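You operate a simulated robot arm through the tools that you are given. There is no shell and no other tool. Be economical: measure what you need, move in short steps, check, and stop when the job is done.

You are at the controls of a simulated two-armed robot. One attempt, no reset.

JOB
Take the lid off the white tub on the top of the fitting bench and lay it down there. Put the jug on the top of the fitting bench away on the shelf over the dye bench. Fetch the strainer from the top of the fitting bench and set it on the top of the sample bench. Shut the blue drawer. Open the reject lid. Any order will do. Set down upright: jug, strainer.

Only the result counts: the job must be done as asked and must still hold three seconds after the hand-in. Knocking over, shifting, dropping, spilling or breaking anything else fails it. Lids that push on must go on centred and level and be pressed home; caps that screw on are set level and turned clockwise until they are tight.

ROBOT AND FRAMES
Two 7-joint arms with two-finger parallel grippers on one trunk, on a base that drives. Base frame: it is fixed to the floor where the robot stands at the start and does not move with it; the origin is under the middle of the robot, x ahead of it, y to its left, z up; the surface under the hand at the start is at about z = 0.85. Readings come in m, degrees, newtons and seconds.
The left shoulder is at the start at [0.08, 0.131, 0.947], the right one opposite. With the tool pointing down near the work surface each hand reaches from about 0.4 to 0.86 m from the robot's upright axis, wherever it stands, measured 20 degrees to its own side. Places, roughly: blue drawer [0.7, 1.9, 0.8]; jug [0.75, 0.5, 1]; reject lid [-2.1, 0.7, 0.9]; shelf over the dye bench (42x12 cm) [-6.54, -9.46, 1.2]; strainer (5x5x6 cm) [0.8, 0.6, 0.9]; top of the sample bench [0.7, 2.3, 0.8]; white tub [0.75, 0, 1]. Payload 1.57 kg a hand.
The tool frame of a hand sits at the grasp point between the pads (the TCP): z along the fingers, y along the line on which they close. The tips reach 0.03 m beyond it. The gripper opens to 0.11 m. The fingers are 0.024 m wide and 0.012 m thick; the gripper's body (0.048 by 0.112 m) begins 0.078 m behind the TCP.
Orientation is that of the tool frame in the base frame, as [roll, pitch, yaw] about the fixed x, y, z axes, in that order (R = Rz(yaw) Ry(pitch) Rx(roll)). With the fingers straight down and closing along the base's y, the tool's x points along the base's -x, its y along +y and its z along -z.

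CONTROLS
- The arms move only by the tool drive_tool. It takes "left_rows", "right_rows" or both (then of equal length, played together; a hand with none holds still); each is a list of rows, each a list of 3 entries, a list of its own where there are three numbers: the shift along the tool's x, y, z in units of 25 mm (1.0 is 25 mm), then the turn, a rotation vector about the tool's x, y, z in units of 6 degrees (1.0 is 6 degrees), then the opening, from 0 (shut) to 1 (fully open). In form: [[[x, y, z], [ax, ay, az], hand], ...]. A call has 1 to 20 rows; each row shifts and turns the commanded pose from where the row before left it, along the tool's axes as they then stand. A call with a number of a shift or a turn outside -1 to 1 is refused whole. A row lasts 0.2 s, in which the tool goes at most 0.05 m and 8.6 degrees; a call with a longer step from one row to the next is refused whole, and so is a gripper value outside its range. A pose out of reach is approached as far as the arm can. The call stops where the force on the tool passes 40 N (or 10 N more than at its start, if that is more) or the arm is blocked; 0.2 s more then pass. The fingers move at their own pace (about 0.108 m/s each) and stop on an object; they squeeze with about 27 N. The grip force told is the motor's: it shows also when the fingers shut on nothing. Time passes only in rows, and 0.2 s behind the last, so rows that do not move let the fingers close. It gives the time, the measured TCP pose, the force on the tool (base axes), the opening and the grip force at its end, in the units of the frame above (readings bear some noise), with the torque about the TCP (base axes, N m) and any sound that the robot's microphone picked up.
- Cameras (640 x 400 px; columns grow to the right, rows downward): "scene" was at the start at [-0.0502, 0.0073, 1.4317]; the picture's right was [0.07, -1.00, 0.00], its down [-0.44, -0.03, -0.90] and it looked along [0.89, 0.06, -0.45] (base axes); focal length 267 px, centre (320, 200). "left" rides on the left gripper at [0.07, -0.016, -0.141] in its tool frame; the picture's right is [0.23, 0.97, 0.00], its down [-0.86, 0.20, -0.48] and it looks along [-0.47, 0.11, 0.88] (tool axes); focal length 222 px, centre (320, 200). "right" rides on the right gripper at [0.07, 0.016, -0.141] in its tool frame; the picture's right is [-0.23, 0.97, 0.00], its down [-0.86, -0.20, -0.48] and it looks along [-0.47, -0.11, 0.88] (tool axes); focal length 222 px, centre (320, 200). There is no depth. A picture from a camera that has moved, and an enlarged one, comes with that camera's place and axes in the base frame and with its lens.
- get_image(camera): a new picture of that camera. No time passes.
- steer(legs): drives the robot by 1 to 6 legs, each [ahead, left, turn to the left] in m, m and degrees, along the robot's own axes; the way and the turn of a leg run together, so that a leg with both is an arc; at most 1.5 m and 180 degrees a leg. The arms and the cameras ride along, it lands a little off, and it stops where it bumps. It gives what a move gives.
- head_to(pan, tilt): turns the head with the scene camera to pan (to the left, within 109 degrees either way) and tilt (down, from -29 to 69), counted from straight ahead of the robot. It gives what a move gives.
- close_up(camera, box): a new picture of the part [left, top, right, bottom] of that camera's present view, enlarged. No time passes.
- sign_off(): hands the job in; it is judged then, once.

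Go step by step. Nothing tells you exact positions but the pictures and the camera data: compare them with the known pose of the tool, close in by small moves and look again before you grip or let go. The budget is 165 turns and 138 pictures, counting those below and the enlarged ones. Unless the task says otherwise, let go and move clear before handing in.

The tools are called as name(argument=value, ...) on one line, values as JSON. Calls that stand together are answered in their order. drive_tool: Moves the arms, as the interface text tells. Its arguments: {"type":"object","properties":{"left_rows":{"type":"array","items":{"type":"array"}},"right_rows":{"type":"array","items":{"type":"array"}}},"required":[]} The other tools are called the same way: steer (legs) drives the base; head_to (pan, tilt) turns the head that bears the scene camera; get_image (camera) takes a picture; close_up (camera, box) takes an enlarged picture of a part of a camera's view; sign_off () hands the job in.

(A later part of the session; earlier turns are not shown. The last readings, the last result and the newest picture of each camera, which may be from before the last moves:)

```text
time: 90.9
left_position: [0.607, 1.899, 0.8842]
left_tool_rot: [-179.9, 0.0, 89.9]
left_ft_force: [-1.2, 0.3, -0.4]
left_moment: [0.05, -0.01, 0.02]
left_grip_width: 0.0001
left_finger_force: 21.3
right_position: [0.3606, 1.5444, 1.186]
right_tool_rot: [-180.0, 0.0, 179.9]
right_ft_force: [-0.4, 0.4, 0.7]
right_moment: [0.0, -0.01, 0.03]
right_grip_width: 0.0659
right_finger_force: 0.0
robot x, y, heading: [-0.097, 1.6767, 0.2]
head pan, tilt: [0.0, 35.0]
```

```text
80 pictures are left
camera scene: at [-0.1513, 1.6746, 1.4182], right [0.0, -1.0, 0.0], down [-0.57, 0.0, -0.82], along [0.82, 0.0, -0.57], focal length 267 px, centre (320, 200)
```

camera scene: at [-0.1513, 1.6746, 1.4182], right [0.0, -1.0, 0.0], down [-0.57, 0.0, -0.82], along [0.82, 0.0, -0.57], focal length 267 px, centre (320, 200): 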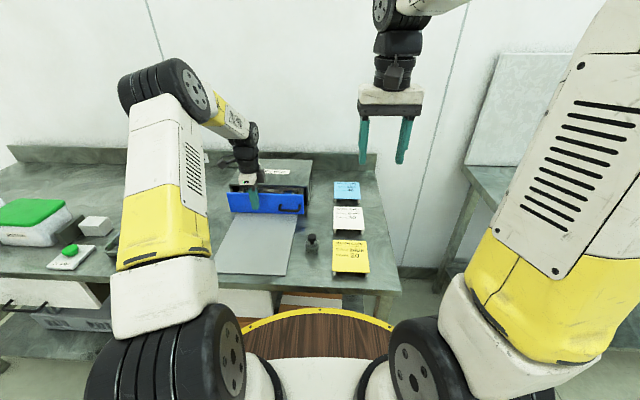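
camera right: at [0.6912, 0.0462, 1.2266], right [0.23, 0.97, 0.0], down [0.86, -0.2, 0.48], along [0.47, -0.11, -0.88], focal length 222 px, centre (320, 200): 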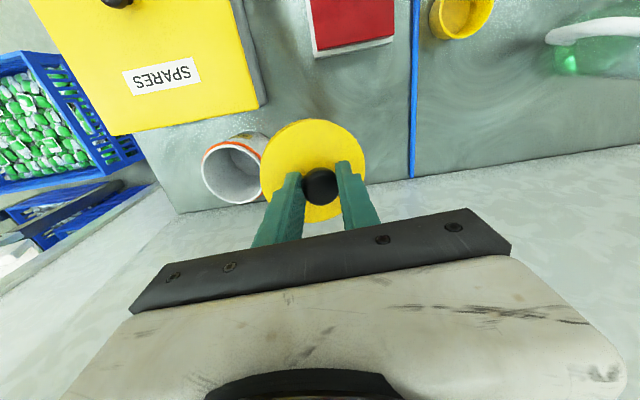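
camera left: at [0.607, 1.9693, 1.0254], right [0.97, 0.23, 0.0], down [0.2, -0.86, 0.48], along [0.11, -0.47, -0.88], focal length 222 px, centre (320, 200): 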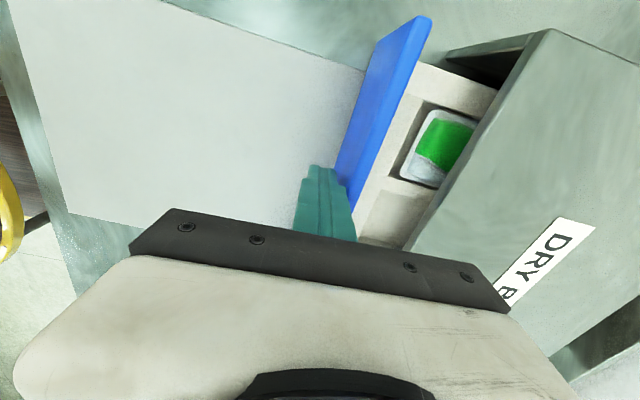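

drive_tool(left_rows=[[[0, 0.4, 0], [0, 0, 0], 0], [[0, 0.4, 0], [0, 0, 0], 0], [[0, 0.4, 0], [0, 0, 0], 0], [[0, 0.4, 0], [0, 0, 0], 0], [[0, 0.4, 0], [0, 0, 0], 0], [[0, 0.3, 0], [0, 0, 0], 0], [[0, 0.3, 0], [0, 0, 0], 0], [[0, 0.3, 0], [0, 0, 0], 0]])

close_up(camera="scene", box=[200, 130, 360, 230])

get_image(camera="left")

```text
time: 92.8
left_position: [0.6717, 1.8991, 0.8843]
left_tool_rot: [-179.0, 0.1, 89.8]
left_ft_force: [-13.6, -1.1, 7.0]
left_moment: [-0.05, -0.24, -0.17]
left_grip_width: 0.0001
left_finger_force: 21.0
right_position: [0.3596, 1.5449, 1.1862]
right_tool_rot: [-180.0, 0.2, 179.9]
right_ft_force: [0.3, 0.4, 0.3]
right_moment: [-0.02, -0.02, 0.02]
right_grip_width: 0.0659
right_finger_force: 0.0
robot x, y, heading: [-0.099, 1.6757, -0.0]
head pan, tilt: [0.0, 35.0]
stopped in row 8 (left hand): the force on the tool passed its limit at 44 N (the readings are from after the stop); the commanded pose is now the measured one
```

```text
4.00 times, centred on (280, 180) of scene
camera zoom: at [-0.1526, 1.6745, 1.4182], right [0.0, -1.0, 0.0], down [-0.57, 0.0, -0.82], along [0.82, 0.0, -0.57], focal length 1068 px, centre (480, 280)
```

zoom: 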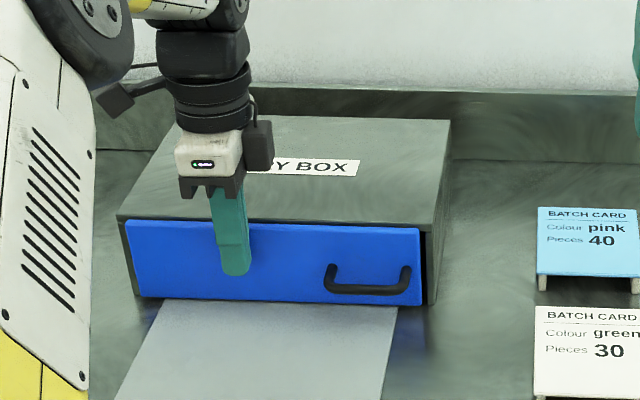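

```text
78 pictures are left
camera left: at [0.6592, 1.9674, 1.0268], right [0.97, 0.22, -0.02], down [0.2, -0.86, 0.48], along [0.09, -0.47, -0.88], focal length 222 px, centre (320, 200)
```

left: 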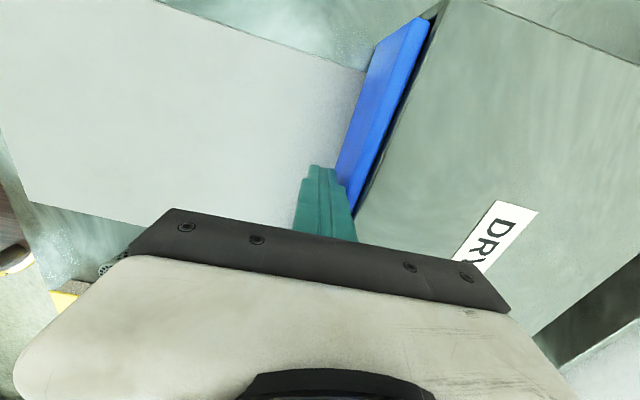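

The push stopped hard at 44 N, and the panel looks flush. I'll lift the hand away and inspect.

drive_tool(left_rows=[[[0, -0.6, 0], [0, 0, 0], 0], [[0, -0.6, -0.6], [0, 0, 0], 0], [[0, -0.9, -0.9], [0, 0, 0], 0], [[0, -0.9, -0.9], [0, 0, 0], 0], [[0.5, -0.9, -0.9], [0, 0, 0], 0], [[0.5, -0.9, -0.9], [0, 0, 0], 0], [[0.5, -0.9, -0.9], [0, 0, 0], 0], [[0.5, -0.9, -0.9], [0, 0, 0], 0], [[0.5, -0.5, -0.9], [0, 0, 0], 0]])

close_up(camera="scene", box=[210, 155, 330, 230])

close_up(camera="left", box=[320, 0, 640, 200])

```text
time: 94.8
left_position: [0.5001, 1.9634, 1.0596]
left_tool_rot: [-179.1, -0.1, 89.8]
left_ft_force: [0.1, -0.9, -0.3]
left_moment: [-0.01, 0.03, 0.01]
left_grip_width: 0.0001
left_finger_force: 20.9
right_position: [0.36, 1.5454, 1.1856]
right_tool_rot: [179.9, 0.0, 179.9]
right_ft_force: [-0.1, -1.5, -0.8]
right_moment: [0.03, 0.04, -0.01]
right_grip_width: 0.066
right_finger_force: 0.1
robot x, y, heading: [-0.0964, 1.6758, -0.1]
head pan, tilt: [0.0, 35.0]
```

```text
5.33 times, centred on (270, 192) of scene
camera zoom: at [-0.1513, 1.6745, 1.4182], right [0.0, -1.0, 0.0], down [-0.57, 0.0, -0.82], along [0.82, 0.0, -0.57], focal length 1424 px, centre (587, 240)
```

zoom: 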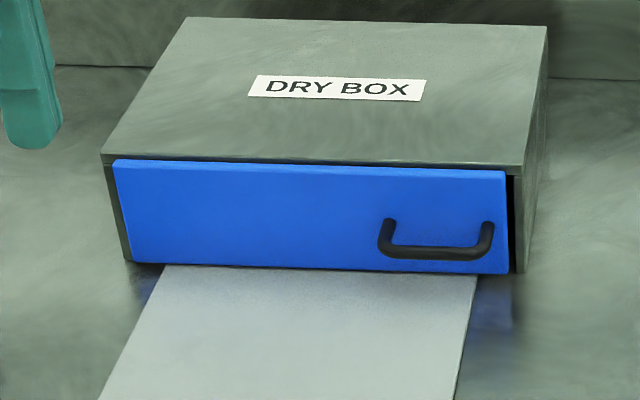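

```text
2.00 times, centred on (480, 100) of left
camera zoom: at [0.4863, 2.0319, 1.2019], right [0.97, 0.22, -0.01], down [0.2, -0.86, 0.48], along [0.09, -0.47, -0.88], focal length 444 px, centre (0, 400)
```

zoom: 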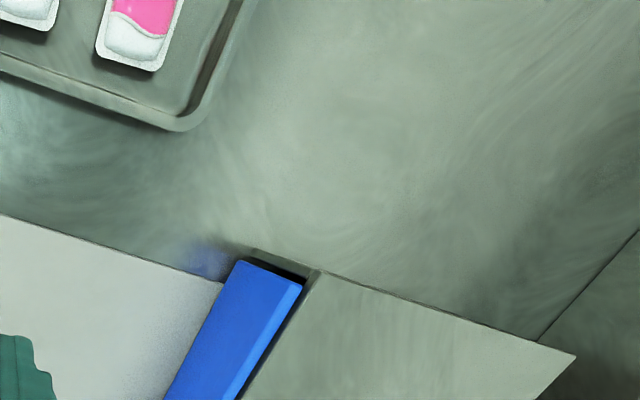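

It looks nearly flush; to be sure it's fully home I'll push once more at mid-panel, lower.

drive_tool(left_rows=[[[-0.74, 0, 0.5], [0, 0, 0], 0], [[-0.74, 0, 0.9], [0, 0, 0], 0], [[-0.74, 0, 0.9], [0, 0, 0], 0], [[-0.74, 0, 0.9], [0, 0, 0], 0], [[-0.74, 0, 0.9], [0, 0, 0], 0], [[0, 0, 0.9], [0, 0, 0], 0], [[0, 0, 0.9], [0, 0, 0], 0], [[0, 0, 0.9], [0, 0, 0], 0], [[0, 0, 0.9], [0, 0, 0], 0], [[0, 0.9, 0], [0, 0, 0], 0], [[0, 0.9, 0], [0, 0, 0], 0], [[0, 0.9, 0], [0, 0, 0], 0], [[0, 0.9, 0], [0, 0, 0], 0], [[0, 0.9, 0], [0, 0, 0], 0], [[0, 0.9, 0], [0, 0, 0], 0], [[0, 0.3, 0], [0, 0, 0], 0], [[0, 0.3, 0], [0, 0, 0], 0], [[0, 0.2, 0], [0, 0, 0], 0], [[0, 0.2, 0], [0, 0, 0], 0], [[0, 0.2, 0], [0, 0, 0], 0]])

close_up(camera="scene", box=[210, 155, 330, 230])

```text
time: 99.0
left_position: [0.6625, 1.8693, 0.8629]
left_tool_rot: [-179.2, 0.1, 89.9]
left_ft_force: [0.2, -0.6, -0.9]
left_moment: [0.0, -0.02, -0.02]
left_grip_width: 0.0002
left_finger_force: 21.1
right_position: [0.36, 1.5445, 1.1862]
right_tool_rot: [-180.0, 0.0, 179.8]
right_ft_force: [-0.7, -0.7, 0.3]
right_moment: [0.02, 0.01, 0.0]
right_grip_width: 0.0659
right_finger_force: 0.0
robot x, y, heading: [-0.0935, 1.6713, -0.4]
head pan, tilt: [0.0, 35.0]
```

```text
5.33 times, centred on (270, 192) of scene
camera zoom: at [-0.1516, 1.6746, 1.4182], right [0.0, -1.0, 0.0], down [-0.57, 0.0, -0.82], along [0.82, 0.0, -0.57], focal length 1424 px, centre (587, 240)
```

zoom: 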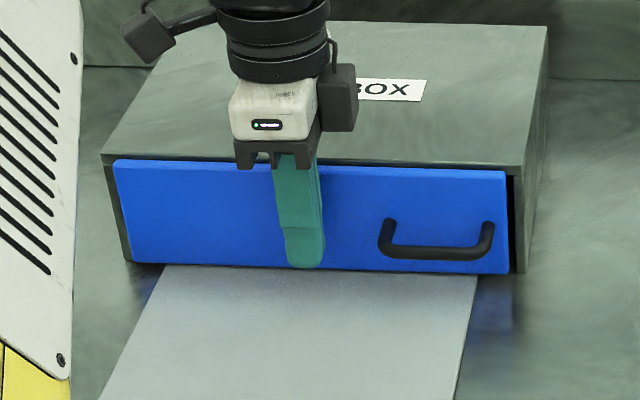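

drive_tool(left_rows=[[[0, 0.15, 0], [0, 0, 0], 0], [[0, 0.15, 0], [0, 0, 0], 0], [[0, 0.15, 0], [0, 0, 0], 0], [[0, 0.15, 0], [0, 0, 0], 0], [[0, 0.15, 0], [0, 0, 0], 0], [[0, 0.15, 0], [0, 0, 0], 0], [[0, 0.15, 0], [0, 0, 0], 0], [[0, 0.15, 0], [0, 0, 0], 0]])

close_up(camera="scene", box=[210, 155, 330, 230])

```text
time: 100.0
left_position: [0.6684, 1.868, 0.863]
left_tool_rot: [-178.3, -0.1, 89.7]
left_ft_force: [-16.3, 0.6, 10.1]
left_moment: [-0.12, -0.64, -0.2]
left_grip_width: 0.0
left_finger_force: 21.2
right_position: [0.3579, 1.5453, 1.1864]
right_tool_rot: [-180.0, 0.1, 179.9]
right_ft_force: [0.3, 0.2, -1.0]
right_moment: [0.02, 0.01, 0.02]
right_grip_width: 0.066
right_finger_force: 0.0
robot x, y, heading: [-0.0971, 1.6758, 0.0]
head pan, tilt: [0.0, 35.0]
stopped in row 5 (left hand): the force on the tool passed its limit at 46 N (the readings are from after the stop); the commanded pose is now the measured one
```

```text
5.33 times, centred on (270, 192) of scene
camera zoom: at [-0.1532, 1.6745, 1.4182], right [0.0, -1.0, 0.0], down [-0.57, 0.0, -0.82], along [0.82, 0.0, -0.57], focal length 1424 px, centre (587, 240)
```

zoom: 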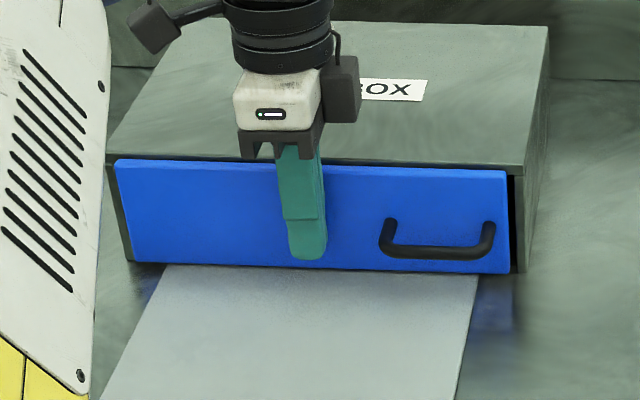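

Same hard stop, so the drawer is shut. I'll retract the left hand and drive back to the fitting bench for the jug.

drive_tool(left_rows=[[[0, -0.8, 0], [-0.28, 0, 0], 0], [[0, -0.8, -0.6], [0, 0, 0], 0], [[0, -0.9, -0.9], [0, 0, 0], 0], [[0, -0.9, -0.9], [0, 0, 0], 0], [[0.3, -0.9, -0.9], [0, 0, 0], 0], [[0.3, -0.9, -0.9], [0, 0, 0], 0], [[0.3, -0.9, -0.9], [0, 0, 0], 0], [[0.3, -0.9, -0.9], [0, 0, 0], 0], [[0.3, -0.9, -0.9], [0, 0, 0], 0], [[0.3, -0.3, -0.9], [0, 0, 0], 0], [[0.3, 0, -0.9], [0, 0, 0], 0]])

steer(legs=[[-0.33, 0, 0], [0, -1.18, 0], [0.4, 0, 0]])

head_to(pan=5, tilt=35)

get_image(camera="scene")

```text
time: 102.4
left_position: [0.468, 1.9233, 1.0814]
left_tool_rot: [179.9, 0.0, 89.8]
left_ft_force: [0.0, -0.5, -0.4]
left_moment: [0.0, 0.0, 0.0]
left_grip_width: 0.0
left_finger_force: 20.9
right_position: [0.3596, 1.5453, 1.1877]
right_tool_rot: [179.9, 0.0, 179.9]
right_ft_force: [0.5, 0.7, -0.2]
right_moment: [-0.04, 0.03, 0.01]
right_grip_width: 0.0661
right_finger_force: 0.1
robot x, y, heading: [-0.099, 1.6778, 0.1]
head pan, tilt: [0.0, 35.0]
```

```text
time: 112.3
left_position: [0.532, 0.7297, 1.0811]
left_tool_rot: [179.8, 0.0, 89.4]
left_ft_force: [0.3, -0.2, -0.2]
left_moment: [-0.01, -0.02, 0.02]
left_grip_width: 0.0
left_finger_force: 21.2
right_position: [0.4224, 0.3505, 1.1862]
right_tool_rot: [179.9, 0.1, 179.5]
right_ft_force: [-0.3, 0.3, 0.5]
right_moment: [-0.01, 0.01, -0.02]
right_grip_width: 0.0659
right_finger_force: 0.0
robot x, y, heading: [-0.0386, 0.4815, -0.3]
head pan, tilt: [0.0, 35.0]
```

```text
time: 113.0
left_position: [0.5333, 0.7282, 1.0808]
left_tool_rot: [179.9, 0.1, 89.4]
left_ft_force: [-0.8, -0.5, -0.5]
left_moment: [0.0, 0.0, 0.01]
left_grip_width: 0.0
left_finger_force: 21.7
right_position: [0.4227, 0.3505, 1.1869]
right_tool_rot: [-180.0, -0.1, 179.6]
right_ft_force: [0.4, 0.1, 0.8]
right_moment: [-0.02, -0.03, 0.03]
right_grip_width: 0.0659
right_finger_force: 0.1
robot x, y, heading: [-0.0365, 0.4798, -0.4]
head pan, tilt: [5.0, 35.0]
```

```text
73 pictures are left
camera scene: at [-0.089, 0.4906, 1.4182], right [0.08, -1.0, 0.0], down [-0.57, -0.05, -0.82], along [0.82, 0.07, -0.57], focal length 267 px, centre (320, 200)
```

scene: 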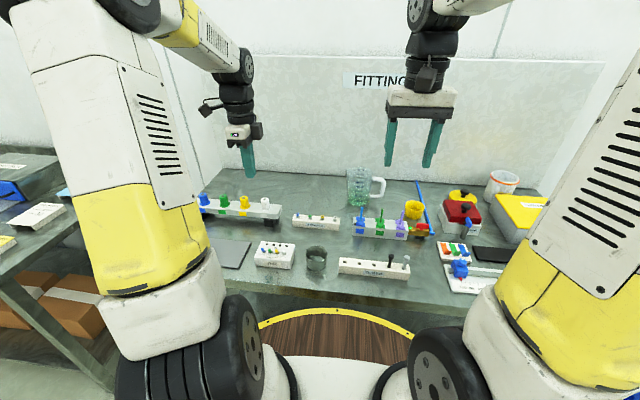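

close_up(camera="scene", box=[312, 155, 408, 215])

drive_tool(left_rows=[[[0, 0, -0.3], [0, -0.9, 0], 1], [[0, 0, -0.3], [0, -0.9, 0], 1], [[0, 0, -0.3], [0, -0.9, 0], 1], [[0, 0, -0.3], [0, -0.9, 0], 1], [[0, 0, 0], [0, -0.9, 0], 1], [[0, 0, 0], [0, -0.5, 0.1], 1]])

get_image(camera="left")

```text
6.67 times, centred on (360, 185) of scene
camera zoom: at [-0.089, 0.4906, 1.4182], right [0.08, -1.0, 0.0], down [-0.57, -0.05, -0.82], along [0.82, 0.07, -0.57], focal length 1780 px, centre (53, 300)
```

zoom: 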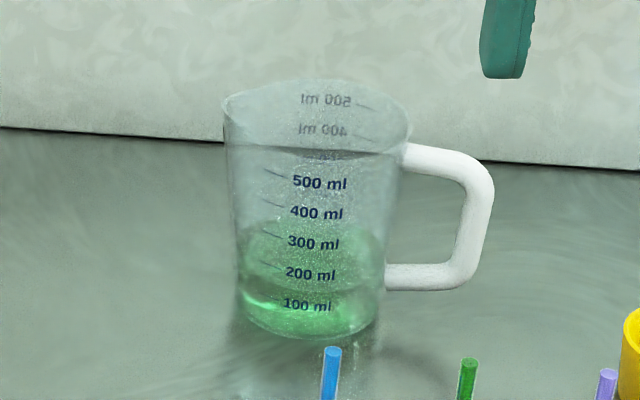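

```text
time: 114.3
left_position: [0.5321, 0.7323, 1.1103]
left_tool_rot: [179.4, 30.1, 88.7]
left_ft_force: [0.2, -0.6, -0.1]
left_moment: [-0.01, 0.0, 0.03]
left_grip_width: 0.1098
left_finger_force: 0.0
right_position: [0.4216, 0.3509, 1.1865]
right_tool_rot: [-179.9, 0.1, 179.6]
right_ft_force: [0.1, -0.5, 0.1]
right_moment: [0.03, 0.0, 0.01]
right_grip_width: 0.0661
right_finger_force: 0.0
robot x, y, heading: [-0.0372, 0.4822, -0.2]
head pan, tilt: [5.0, 35.0]
```

```text
71 pictures are left
camera left: at [0.5185, 0.8633, 1.1986], right [0.98, 0.18, -0.11], down [0.18, -0.5, 0.84], along [0.1, -0.85, -0.53], focal length 222 px, centre (320, 200)
```

left: 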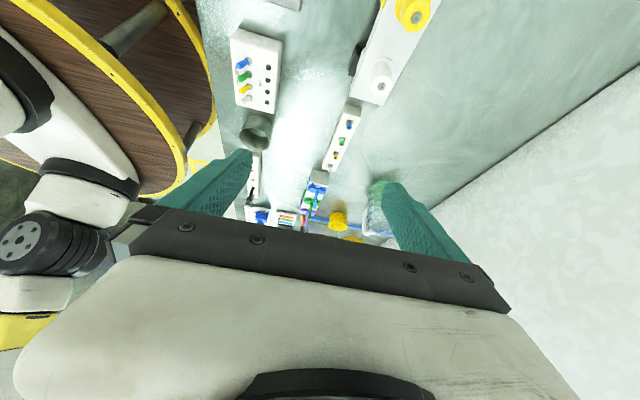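

The jug's axis is at about (0.723, 0.419), radius about 0.044 at mid-height, with the handle towards -y. I'll tilt the left hand to 30° below horizontal and move it to a stand-off on the +y side.

drive_tool(left_rows=[[[0, 0, 0], [0, -1, 0], 1], [[0, 0, 0], [0, -1, 0], 1], [[0, 0, 0], [0, -1, 0], 1], [[0, 0, 0], [0, -1, 0], 1], [[0, 0, 0], [0, -1, 0], 1], [[0, 0, 0], [-0.18, 0, -0.11], 1], [[0, 0.85, 0.1], [0, 0, 0], 1], [[0, 0.85, 0.1], [0, 0, 0], 1], [[0.1, 0.85, 0.5], [0, 0, 0], 1], [[0.1, 0.85, 0.9], [0, 0, 0], 1], [[0.1, 0.85, 0.9], [0, 0, 0], 1], [[0.1, 0.85, 0.9], [0, 0, 0], 1], [[0.1, 0.85, 0.9], [0, 0, 0], 1], [[0.1, 0.85, 0.9], [0, 0, 0], 1], [[0.1, 0.85, 0.9], [0, 0, 0], 1], [[0.1, 0, 0.9], [0, 0, 0], 1]])

get_image(camera="left")

get_image(camera="scene")

```text
time: 117.8
left_position: [0.724, 0.5919, 1.0072]
left_tool_rot: [179.2, 60.1, 89.6]
left_ft_force: [0.0, -0.3, 0.8]
left_moment: [0.01, -0.01, 0.01]
left_grip_width: 0.1101
left_finger_force: 0.1
right_position: [0.4218, 0.3519, 1.1866]
right_tool_rot: [-179.9, 0.0, 179.6]
right_ft_force: [-0.9, 0.1, -0.4]
right_moment: [-0.02, -0.01, 0.0]
right_grip_width: 0.0659
right_finger_force: 0.1
robot x, y, heading: [-0.0355, 0.4782, -0.5]
head pan, tilt: [5.0, 35.0]
```

```text
70 pictures are left
camera left: at [0.7077, 0.7481, 1.0181], right [0.97, 0.12, -0.19], down [0.19, -0.01, 0.98], along [0.11, -0.99, -0.03], focal length 222 px, centre (320, 200)
```

left: 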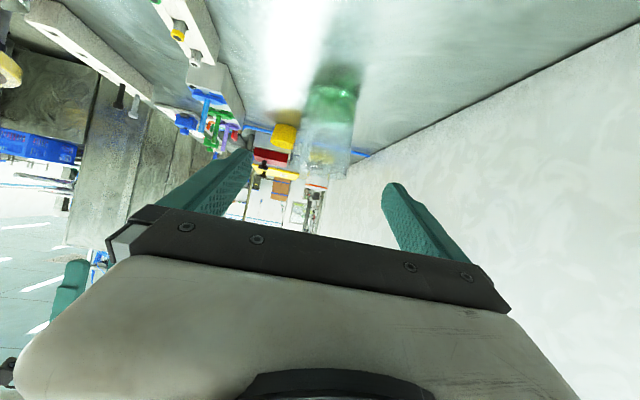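

```text
69 pictures are left
camera scene: at [-0.0891, 0.4908, 1.4182], right [0.08, -1.0, 0.0], down [-0.57, -0.05, -0.82], along [0.82, 0.07, -0.57], focal length 267 px, centre (320, 200)
```

scene: 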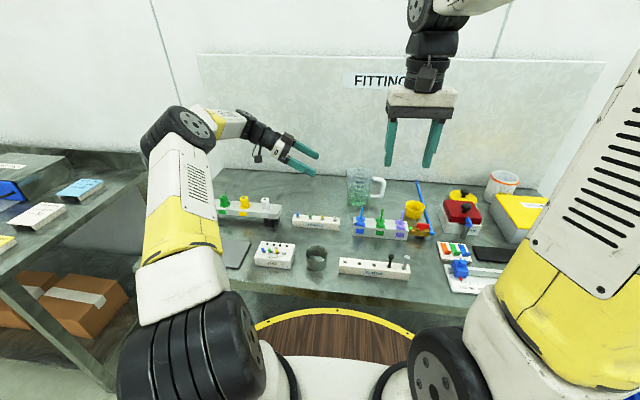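

drive_tool(left_rows=[[[0.17, 0.05, 0.8], [0, 0, 0], 1], [[0, 0, 0.8], [0, 0, 0], 1], [[0, 0, 0.8], [0, 0, 0], 1], [[0, 0, 0.8], [0, 0, 0], 1], [[0, 0, 0.8], [0, 0, 0], 1], [[0, 0, 0.8], [0, 0, 0], 1], [[0, 0, 0.6], [0, 0, 0], 1], [[0, 0, 0.6], [0, 0, 0], 1]])

get_image(camera="left")

close_up(camera="scene", box=[280, 140, 408, 220])

```text
time: 119.5
left_position: [0.7266, 0.4638, 0.9286]
left_tool_rot: [179.1, 60.0, 89.6]
left_ft_force: [0.4, 0.7, 0.2]
left_moment: [0.06, 0.01, 0.01]
left_grip_width: 0.1097
left_finger_force: 0.2
right_position: [0.4216, 0.3515, 1.1849]
right_tool_rot: [180.0, 0.0, 179.6]
right_ft_force: [-0.4, 0.2, 0.5]
right_moment: [-0.04, 0.01, 0.04]
right_grip_width: 0.066
right_finger_force: 0.2
robot x, y, heading: [-0.0325, 0.4852, -0.3]
head pan, tilt: [5.0, 35.0]
```

```text
68 pictures are left
camera left: at [0.7102, 0.6206, 0.94], right [0.97, 0.12, -0.19], down [0.19, -0.01, 0.98], along [0.11, -0.99, -0.03], focal length 222 px, centre (320, 200)
```

left: 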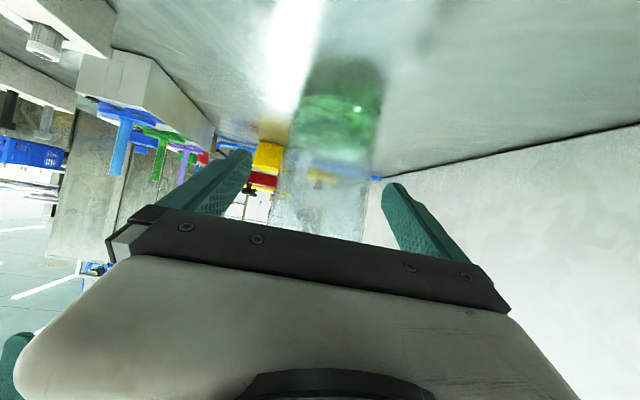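

```text
5.00 times, centred on (344, 180) of scene
camera zoom: at [-0.089, 0.4908, 1.4182], right [0.08, -1.0, 0.0], down [-0.57, -0.05, -0.82], along [0.82, 0.07, -0.57], focal length 1335 px, centre (200, 300)
```

zoom: 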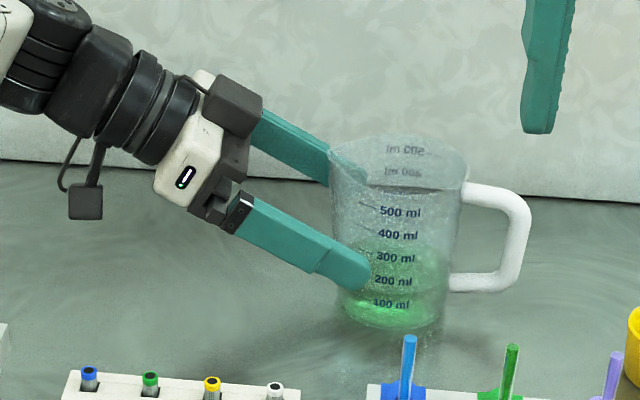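

drive_tool(left_rows=[[[0, 0, 0.5], [0, 0, 0], 1], [[0, 0, 0.5], [0, 0, 0], 1], [[0, 0, 0.5], [0, 0, 0], 1], [[0, 0, 0], [0, 0, 0], 1]])

get_image(camera="left")

close_up(camera="scene", box=[280, 140, 408, 220])

```text
time: 120.5
left_position: [0.7274, 0.4313, 0.9105]
left_tool_rot: [179.3, 60.0, 89.6]
left_ft_force: [-0.3, -0.1, 0.3]
left_moment: [-0.01, -0.05, -0.02]
left_grip_width: 0.1101
left_finger_force: 0.0
right_position: [0.4213, 0.3504, 1.1858]
right_tool_rot: [-179.9, 0.0, 179.6]
right_ft_force: [0.2, 0.0, -0.8]
right_moment: [0.0, 0.0, 0.01]
right_grip_width: 0.066
right_finger_force: 0.1
robot x, y, heading: [-0.0351, 0.4835, -0.4]
head pan, tilt: [5.0, 35.0]
```

```text
66 pictures are left
camera left: at [0.7115, 0.5884, 0.9208], right [0.97, 0.12, -0.19], down [0.19, -0.01, 0.98], along [0.11, -0.99, -0.03], focal length 222 px, centre (320, 200)
```

left: 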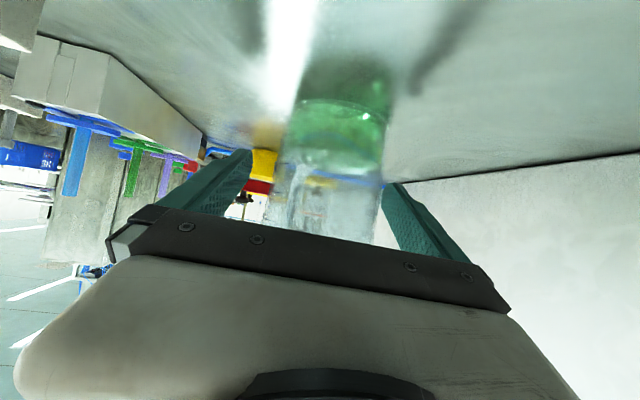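

```text
5.00 times, centred on (344, 180) of scene
camera zoom: at [-0.089, 0.4907, 1.4182], right [0.08, -1.0, 0.0], down [-0.57, -0.05, -0.82], along [0.82, 0.07, -0.57], focal length 1335 px, centre (200, 300)
```

zoom: 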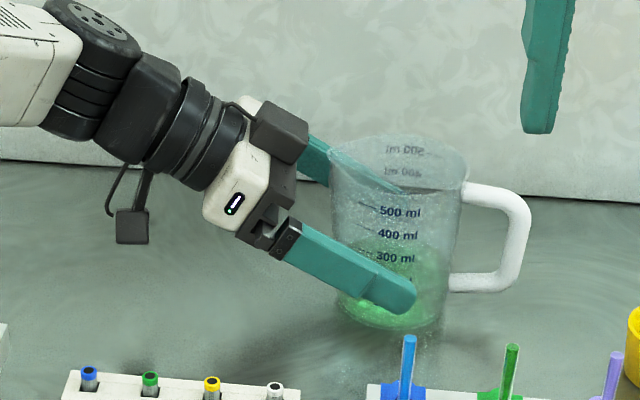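

The jug sits slightly toward the far finger; I'll centre by 6 mm and close gently.

drive_tool(left_rows=[[[0, 0.25, 0], [0, 0, 0], 1], [[0, 0, 0], [0, 0, 0], 0.85], [[0, 0, 0], [0, 0, 0], 0.6], [[0, 0, 0], [0, 0, 0], 0.6], [[0, 0, 0], [0, 0, 0], 0.6]])

get_image(camera="left")

```text
time: 121.8
left_position: [0.7339, 0.4315, 0.9108]
left_tool_rot: [179.3, 60.0, 89.5]
left_ft_force: [1.2, 2.6, 2.2]
left_moment: [0.01, -0.04, -0.05]
left_grip_width: 0.0841
left_finger_force: 27.2
right_position: [0.422, 0.3513, 1.1864]
right_tool_rot: [180.0, 0.0, 179.6]
right_ft_force: [-0.8, 0.1, 0.8]
right_moment: [-0.02, 0.02, -0.03]
right_grip_width: 0.0662
right_finger_force: 0.1
robot x, y, heading: [-0.0362, 0.4814, -0.7]
head pan, tilt: [5.0, 35.0]
```

```text
64 pictures are left
camera left: at [0.7173, 0.5886, 0.9216], right [0.97, 0.12, -0.19], down [0.19, -0.01, 0.98], along [0.11, -0.99, -0.03], focal length 222 px, centre (320, 200)
```

left: 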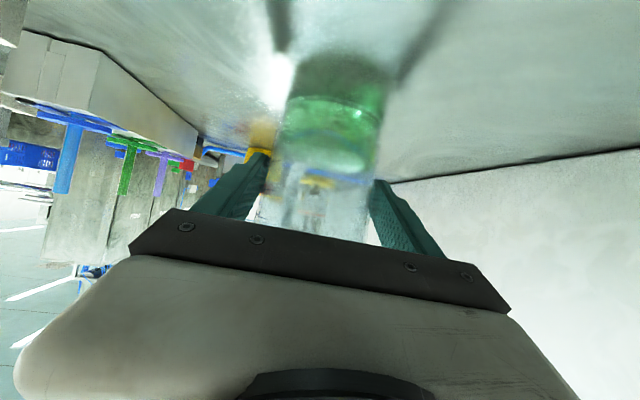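

Gripped at 84 mm. Lift slowly straight up and check the jug hangs level.

drive_tool(left_rows=[[[-0.26, 0, -0.15], [0, 0, 0], 0], [[-0.26, 0, -0.15], [0, 0, 0], 0], [[-0.26, 0, -0.15], [0, 0, 0], 0], [[-0.26, 0, -0.15], [0, 0, 0], 0], [[-0.43, 0, -0.25], [0, 0, 0], 0], [[-0.43, 0, -0.25], [0, 0, 0], 0], [[-0.43, 0, -0.25], [0, 0, 0], 0], [[-0.43, 0, -0.25], [0, 0, 0], 0]])

close_up(camera="scene", box=[280, 120, 408, 200])

```text
time: 123.5
left_position: [0.7331, 0.4312, 0.9886]
left_tool_rot: [179.1, 60.0, 89.4]
left_ft_force: [0.0, 0.7, -2.7]
left_moment: [0.08, 0.03, -0.02]
left_grip_width: 0.0841
left_finger_force: 26.9
right_position: [0.4225, 0.3505, 1.1872]
right_tool_rot: [-179.9, 0.0, 179.7]
right_ft_force: [-0.9, -0.3, 0.4]
right_moment: [0.03, 0.03, -0.02]
right_grip_width: 0.0658
right_finger_force: 0.0
robot x, y, heading: [-0.0381, 0.4821, -0.5]
head pan, tilt: [5.0, 35.0]
```

```text
5.00 times, centred on (344, 160) of scene
camera zoom: at [-0.0888, 0.4907, 1.4182], right [0.08, -1.0, 0.0], down [-0.57, -0.05, -0.82], along [0.82, 0.07, -0.57], focal length 1335 px, centre (200, 400)
```

zoom: 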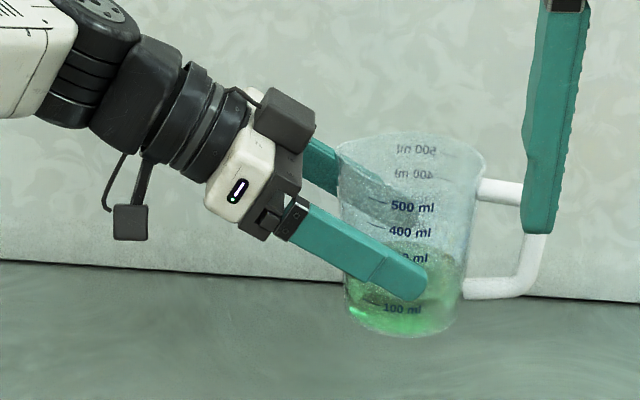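

The jug is up and level (about 0.3 kg). I'll move the right hand aside, then raise the jug and bring it in for the drive.

drive_tool(right_rows=[[[0.2, -1, 0], [0, 0, 0], 0.6], [[0.2, -1, 0], [0, 0, 0], 0.6], [[0.2, -1, 0], [0, 0, 0], 0.6], [[0.2, -1, 0], [0, 0, 0], 0.6], [[0.2, -1, 0], [0, 0, 0], 0.6], [[0.2, -1, 0], [0, 0, 0], 0.6], [[0.2, -1, 0], [0, 0, 0], 0.6]])

drive_tool(left_rows=[[[-0.6, 0, -0.35], [0, 0, 0], 0], [[-0.6, 0, -0.35], [0, 0, 0], 0], [[-0.6, 0, -0.35], [0, 0, 0], 0], [[-0.6, -0.4, -0.35], [0, 0, 0], 0], [[-0.6, -0.7, -0.35], [0, 0, 0], 0], [[-0.6, -0.8, -0.35], [0, 0, 0], 0], [[-0.3, -0.8, -0.17], [0, 0, 0], 0], [[0, -0.8, 0], [0, 0, 0], 0], [[0, -0.8, 0], [0, 0, 0], 0], [[0, -0.8, 0], [0, 0, 0], 0], [[0, -0.8, 0], [0, 0, 0], 0], [[0, -0.6, 0], [0, 0, 0], 0], [[0, -0.3, 0], [0, 0, 0], 0]])

get_image(camera="scene")

```text
time: 125.2
left_position: [0.7324, 0.4311, 0.9893]
left_tool_rot: [179.3, 60.0, 89.6]
left_ft_force: [0.4, 0.2, -3.0]
left_moment: [0.04, 0.0, 0.0]
left_grip_width: 0.0839
left_finger_force: 27.7
right_position: [0.3863, 0.1772, 1.1858]
right_tool_rot: [-179.9, 0.0, 179.7]
right_ft_force: [0.1, -0.4, 0.5]
right_moment: [-0.01, 0.01, -0.02]
right_grip_width: 0.0661
right_finger_force: 0.1
robot x, y, heading: [-0.0338, 0.4849, -0.4]
head pan, tilt: [5.0, 35.0]
```

```text
time: 128.0
left_position: [0.5624, 0.4318, 1.1011]
left_tool_rot: [179.3, 60.1, 89.4]
left_ft_force: [-0.3, 0.3, -2.4]
left_moment: [0.07, -0.01, -0.05]
left_grip_width: 0.0837
left_finger_force: 26.7
right_position: [0.3861, 0.1757, 1.1843]
right_tool_rot: [-179.9, 0.0, 179.7]
right_ft_force: [0.2, 0.4, -0.1]
right_moment: [-0.01, 0.01, -0.01]
right_grip_width: 0.0659
right_finger_force: 0.1
robot x, y, heading: [-0.0318, 0.4768, -0.4]
head pan, tilt: [5.0, 35.0]
```

```text
62 pictures are left
camera scene: at [-0.0889, 0.4906, 1.4182], right [0.08, -1.0, 0.0], down [-0.57, -0.05, -0.82], along [0.82, 0.07, -0.57], focal length 267 px, centre (320, 200)
```

scene: 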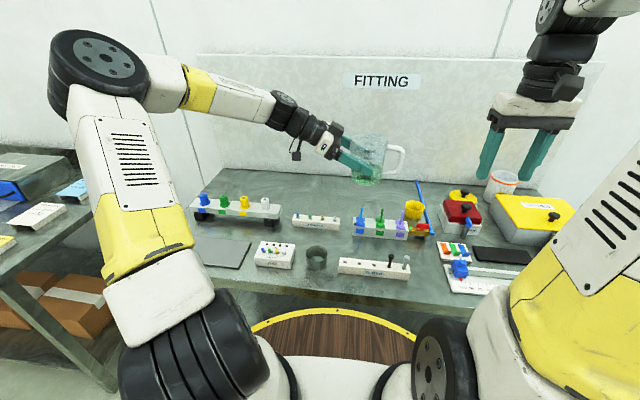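

Jug secured. I'll back away from the bench and look around for the reject lid and the route.

steer(legs=[[-0.6, 0, 0]])

head_to(pan=109, tilt=15)

get_image(camera="scene")

head_to(pan=-109, tilt=15)

get_image(camera="scene")

```text
time: 131.4
left_position: [-0.0451, 0.436, 1.1013]
left_tool_rot: [179.3, 59.9, 89.6]
left_ft_force: [0.1, 0.7, -2.5]
left_moment: [0.06, 0.02, 0.02]
left_grip_width: 0.084
left_finger_force: 26.8
right_position: [-0.2207, 0.1791, 1.1854]
right_tool_rot: [-180.0, 0.0, 179.5]
right_ft_force: [0.2, 0.8, -0.5]
right_moment: [0.04, 0.01, -0.01]
right_grip_width: 0.0662
right_finger_force: 0.0
robot x, y, heading: [-0.6414, 0.484, -0.4]
head pan, tilt: [5.0, 35.0]
```

```text
time: 133.2
left_position: [-0.0439, 0.435, 1.1001]
left_tool_rot: [179.4, 60.0, 89.5]
left_ft_force: [0.2, 0.6, -1.6]
left_moment: [0.04, 0.0, 0.01]
left_grip_width: 0.0837
left_finger_force: 27.0
right_position: [-0.2211, 0.1807, 1.1854]
right_tool_rot: [179.9, 0.0, 179.6]
right_ft_force: [0.5, -0.3, -0.2]
right_moment: [-0.01, 0.0, 0.01]
right_grip_width: 0.0659
right_finger_force: 0.2
robot x, y, heading: [-0.6409, 0.4839, -0.6]
head pan, tilt: [108.9, 15.0]
```

```text
61 pictures are left
camera scene: at [-0.8132, 0.5765, 1.4502], right [0.95, 0.32, 0.0], down [0.08, -0.25, -0.97], along [-0.3, 0.92, -0.26], focal length 267 px, centre (320, 200)
```

scene: 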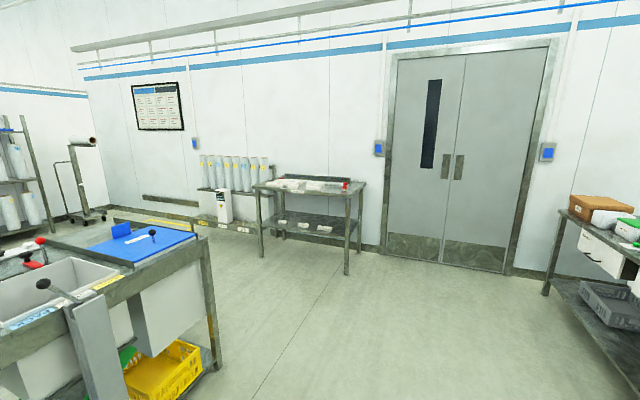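

```text
time: 136.3
left_position: [-0.0444, 0.4351, 1.1022]
left_tool_rot: [179.3, 60.0, 89.5]
left_ft_force: [-0.1, 0.4, -2.0]
left_moment: [0.05, 0.01, -0.01]
left_grip_width: 0.084
left_finger_force: 26.6
right_position: [-0.2213, 0.1798, 1.185]
right_tool_rot: [-179.9, 0.0, 179.7]
right_ft_force: [0.1, -0.2, -0.1]
right_moment: [0.05, -0.01, -0.05]
right_grip_width: 0.0659
right_finger_force: 0.0
robot x, y, heading: [-0.64, 0.4878, -0.5]
head pan, tilt: [-108.9, 15.0]
```

```text
60 pictures are left
camera scene: at [-0.8146, 0.3997, 1.4502], right [-0.94, 0.33, 0.0], down [0.09, 0.24, -0.97], along [-0.32, -0.91, -0.26], focal length 267 px, centre (320, 200)
```

scene: 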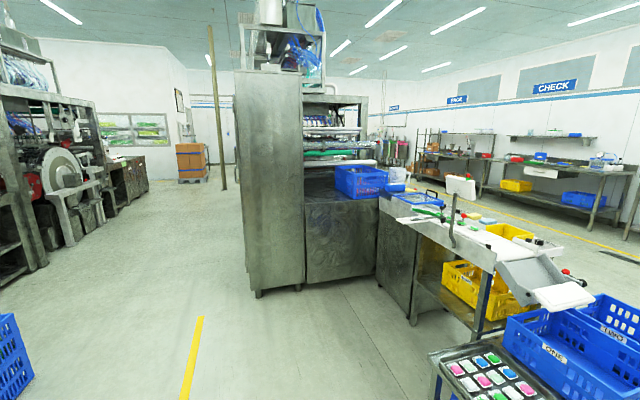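

The reject bin with a blue flap seems to be on the table behind me on the left. I'll turn around to face it.

steer(legs=[[0, 0, 180]])

head_to(pan=-10, tilt=25)

get_image(camera="scene")

```text
time: 144.2
left_position: [-1.241, 0.5073, 1.101]
left_tool_rot: [179.3, 60.0, -87.8]
left_ft_force: [0.2, -0.2, -2.1]
left_moment: [-0.06, -0.02, -0.02]
left_grip_width: 0.084
left_finger_force: 26.8
right_position: [-1.0763, 0.7709, 1.1852]
right_tool_rot: [-180.0, 0.0, 2.3]
right_ft_force: [-0.1, 0.3, -0.3]
right_moment: [0.01, 0.01, 0.0]
right_grip_width: 0.0659
right_finger_force: 0.0
robot x, y, heading: [-0.6453, 0.4814, -177.9]
head pan, tilt: [-108.9, 15.0]
```

```text
time: 145.9
left_position: [-1.2416, 0.5077, 1.1023]
left_tool_rot: [179.3, 60.1, -87.7]
left_ft_force: [-0.1, -0.3, -1.9]
left_moment: [-0.06, -0.01, -0.01]
left_grip_width: 0.0836
left_finger_force: 26.6
right_position: [-1.0769, 0.7714, 1.1849]
right_tool_rot: [-180.0, 0.0, 2.3]
right_ft_force: [1.1, -0.3, 0.8]
right_moment: [0.01, 0.0, 0.0]
right_grip_width: 0.066
right_finger_force: 0.0
robot x, y, heading: [-0.6426, 0.4847, -177.9]
head pan, tilt: [-10.0, 25.0]
```

```text
59 pictures are left
camera scene: at [-0.5958, 0.5048, 1.434], right [0.14, 0.99, 0.0], down [0.42, -0.06, -0.91], along [-0.9, 0.12, -0.42], focal length 267 px, centre (320, 200)
```

scene: 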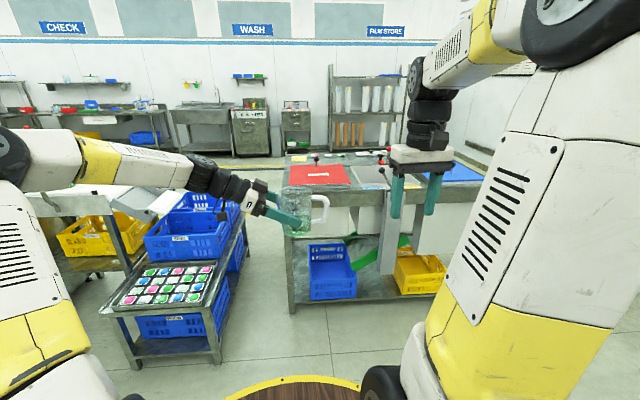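

close_up(camera="scene", box=[260, 130, 500, 280])

```text
2.67 times, centred on (380, 205) of scene
camera zoom: at [-0.5958, 0.5048, 1.434], right [0.14, 0.99, 0.0], down [0.42, -0.06, -0.91], along [-0.9, 0.12, -0.42], focal length 712 px, centre (160, 187)
```

zoom: 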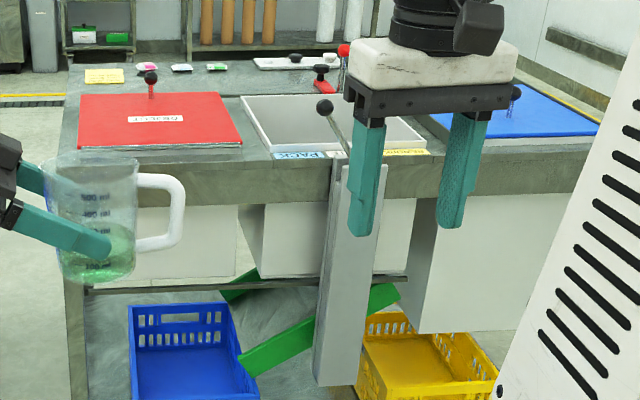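

The red lid is the reject lid: about 0.35 m square at z ≈ 0.9, with its knob near the far edge at (-2.26, 0.71, 0.95) and hinged on my side. I'll shift the jug to my left out of the lid's way and drive closer.

drive_tool(left_rows=[[[0.45, -0.4, -0.78], [0, 0, 0], 0], [[0.45, -0.4, -0.78], [0, 0, 0], 0], [[0.45, -0.4, -0.78], [0, 0, 0], 0], [[0.45, -0.4, -0.78], [0, 0, 0], 0], [[0.45, -0.4, -0.78], [0, 0, 0], 0], [[0.45, -0.4, -0.78], [0, 0, 0], 0], [[0.45, 0, -0.78], [0, 0, 0], 0], [[0.45, 0, -0.78], [0, 0, 0], 0], [[0.45, 0, -0.78], [0, 0, 0], 0], [[-0.69, 0, -0.4], [0, 0, 0], 0], [[-0.69, 0, -0.4], [0, 0, 0], 0], [[-0.69, 0, -0.4], [0, 0, 0], 0], [[-0.69, 0, -0.4], [0, 0, 0], 0], [[-0.69, 0, -0.4], [0, 0, 0], 0]])

steer(legs=[[0, -0.1, -2], [0.7, 0, 0]])

head_to(pan=-10, tilt=38)

get_image(camera="scene")

```text
time: 148.9
left_position: [-1.1706, 0.3058, 1.2026]
left_tool_rot: [179.3, 59.9, -87.8]
left_ft_force: [-1.3, 0.7, -2.6]
left_moment: [-0.02, -0.05, 0.0]
left_grip_width: 0.0839
left_finger_force: 27.3
right_position: [-1.0774, 0.7712, 1.1852]
right_tool_rot: [-179.9, -0.1, 2.3]
right_ft_force: [0.8, -0.1, 0.9]
right_moment: [0.02, -0.03, 0.0]
right_grip_width: 0.0663
right_finger_force: 0.1
robot x, y, heading: [-0.6401, 0.4867, -177.7]
head pan, tilt: [-10.0, 25.0]
```

```text
time: 153.5
left_position: [-1.8832, 0.4108, 1.2009]
left_tool_rot: [179.3, 60.0, -89.0]
left_ft_force: [0.9, -0.3, -1.7]
left_moment: [-0.1, 0.04, 0.02]
left_grip_width: 0.0837
left_finger_force: 26.6
right_position: [-1.7805, 0.8719, 1.1857]
right_tool_rot: [180.0, 0.0, 1.2]
right_ft_force: [0.8, -0.3, -0.2]
right_moment: [0.04, 0.0, 0.01]
right_grip_width: 0.0659
right_finger_force: 0.1
robot x, y, heading: [-1.3535, 0.5764, -179.0]
head pan, tilt: [-10.0, 25.0]
```

```text
time: 154.3
left_position: [-1.8859, 0.4091, 1.2016]
left_tool_rot: [179.3, 60.0, -89.1]
left_ft_force: [0.1, 0.7, -2.1]
left_moment: [-0.05, 0.04, 0.02]
left_grip_width: 0.0838
left_finger_force: 27.0
right_position: [-1.7804, 0.872, 1.1857]
right_tool_rot: [180.0, 0.0, 1.1]
right_ft_force: [0.2, 1.1, 0.2]
right_moment: [-0.04, 0.03, 0.03]
right_grip_width: 0.066
right_finger_force: 0.1
robot x, y, heading: [-1.3516, 0.5766, -179.1]
head pan, tilt: [-10.0, 38.0]
```

```text
57 pictures are left
camera scene: at [-1.2993, 0.5944, 1.4137], right [0.16, 0.99, 0.0], down [0.61, -0.1, -0.79], along [-0.78, 0.12, -0.62], focal length 267 px, centre (320, 200)
```

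scene: 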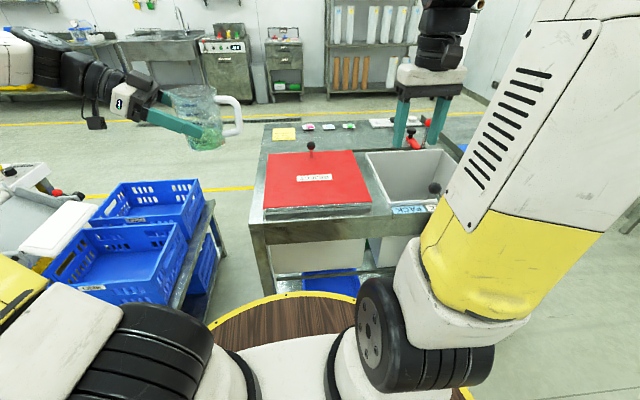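

close_up(camera="scene", box=[250, 125, 450, 250])

get_image(camera="right")

```text
3.20 times, centred on (350, 188) of scene
camera zoom: at [-1.2993, 0.5944, 1.4137], right [0.16, 0.99, 0.0], down [0.61, -0.1, -0.79], along [-0.78, 0.12, -0.62], focal length 854 px, centre (224, 240)
```

zoom: 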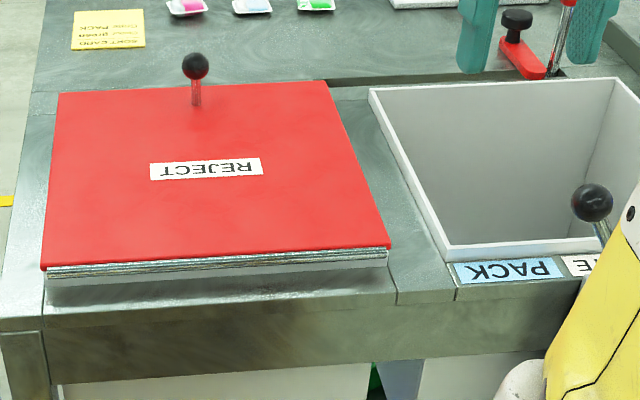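

```text
55 pictures are left
camera right: at [-1.7108, 0.8567, 1.326], right [-0.21, -0.98, 0.0], down [-0.86, 0.18, 0.48], along [-0.47, 0.1, -0.88], focal length 222 px, centre (320, 200)
```

right: 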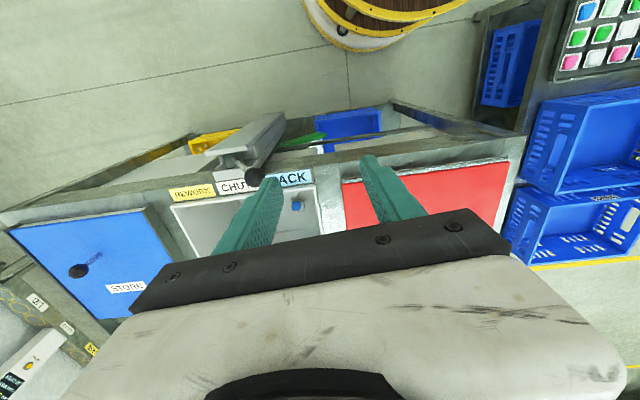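

The knob ball is at about (-2.18, 0.698, 0.969), the hinge along y at about x -1.907, z 0.915. I'll drive 0.08 m closer, shift the jug a little further left and bring the right hand above the knob.

steer(legs=[[0.08, 0, -1]])

drive_tool(left_rows=[[[0.45, -0.2, -0.78], [0, 0, 0], 0], [[0.45, -0.2, -0.78], [0, 0, 0], 0], [[0.45, -0.2, -0.78], [0, 0, 0], 0], [[0.45, -0.2, -0.78], [0, 0, 0], 0]])

drive_tool(right_rows=[[[-0.914, 0.497, 0.25], [0, 0, 0], 0.8], [[-0.914, 0.497, 0.25], [0, 0, 0], 0.8], [[-0.914, 0.497, 0.25], [0, 0, 0], 0.8], [[-0.914, 0.497, 0.25], [0, 0, 0], 0.8], [[-0.914, 0.497, 0.25], [0, 0, 0], 0.8], [[-0.914, 0.497, 0.25], [0, 0, 0], 0.8], [[-0.914, 0.497, 0.25], [0, 0, 0], 0.8], [[-0.914, 0.497, 0.25], [0, 0, 0], 0.8], [[-0.914, 0.497, 0.25], [0, 0, 0], 0.8], [[-0.914, 0.497, 0.25], [0, 0, 0], 0.8], [[-0.914, 0.497, 0.25], [0, 0, 0], 0.8], [[-0.914, 0.497, 0.25], [0, 0, 0], 0.8]])

get_image(camera="right")

get_image(camera="scene")

```text
time: 155.3
left_position: [-1.9664, 0.4188, 1.2022]
left_tool_rot: [179.2, 60.1, -90.0]
left_ft_force: [0.3, 0.3, -2.3]
left_moment: [-0.06, 0.01, 0.02]
left_grip_width: 0.084
left_finger_force: 27.0
right_position: [-1.8558, 0.8784, 1.1854]
right_tool_rot: [-179.9, -0.1, 0.1]
right_ft_force: [0.2, 0.3, 0.2]
right_moment: [-0.01, 0.0, 0.01]
right_grip_width: 0.066
right_finger_force: 0.1
robot x, y, heading: [-1.4354, 0.581, -180.1]
head pan, tilt: [-10.0, 38.0]
```

```text
time: 156.3
left_position: [-1.9462, 0.3286, 1.2021]
left_tool_rot: [179.5, 60.0, -89.8]
left_ft_force: [-0.4, -0.2, -2.3]
left_moment: [-0.03, -0.01, -0.01]
left_grip_width: 0.0837
left_finger_force: 26.9
right_position: [-1.8553, 0.8775, 1.1838]
right_tool_rot: [180.0, 0.1, 0.0]
right_ft_force: [1.1, 0.5, 0.1]
right_moment: [-0.02, -0.01, 0.02]
right_grip_width: 0.066
right_finger_force: 0.1
robot x, y, heading: [-1.4307, 0.5769, -180.0]
head pan, tilt: [-10.0, 38.0]
```

```text
time: 158.9
left_position: [-1.9464, 0.3298, 1.2018]
left_tool_rot: [179.3, 60.0, -90.0]
left_ft_force: [0.5, 0.5, -2.4]
left_moment: [-0.05, 0.07, 0.04]
left_grip_width: 0.0837
left_finger_force: 27.1
right_position: [-2.1298, 0.7297, 1.1121]
right_tool_rot: [-179.9, 0.0, 0.0]
right_ft_force: [0.3, 0.5, 0.6]
right_moment: [-0.01, 0.02, 0.01]
right_grip_width: 0.0881
right_finger_force: 0.1
robot x, y, heading: [-1.4324, 0.5731, -180.0]
head pan, tilt: [-10.0, 38.0]
```

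```text
54 pictures are left
camera right: at [-2.0615, 0.7138, 1.2521], right [-0.23, -0.97, 0.0], down [-0.85, 0.2, 0.48], along [-0.47, 0.11, -0.88], focal length 222 px, centre (320, 200)
```

right: 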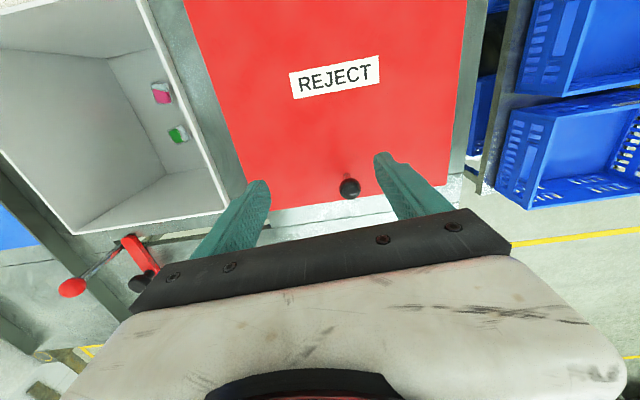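

```text
53 pictures are left
camera scene: at [-1.3797, 0.5927, 1.4136], right [0.17, 0.98, 0.0], down [0.61, -0.11, -0.79], along [-0.78, 0.14, -0.62], focal length 267 px, centre (320, 200)
```

scene: 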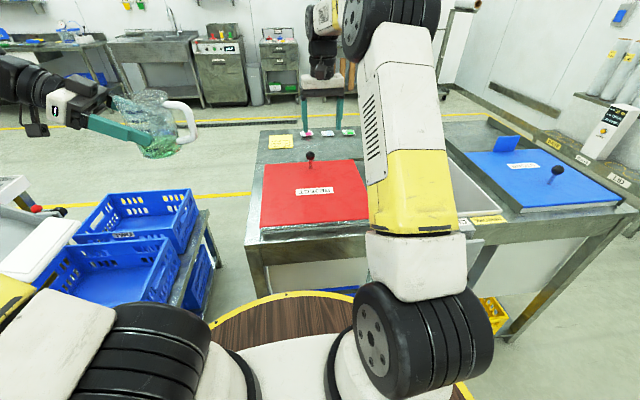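

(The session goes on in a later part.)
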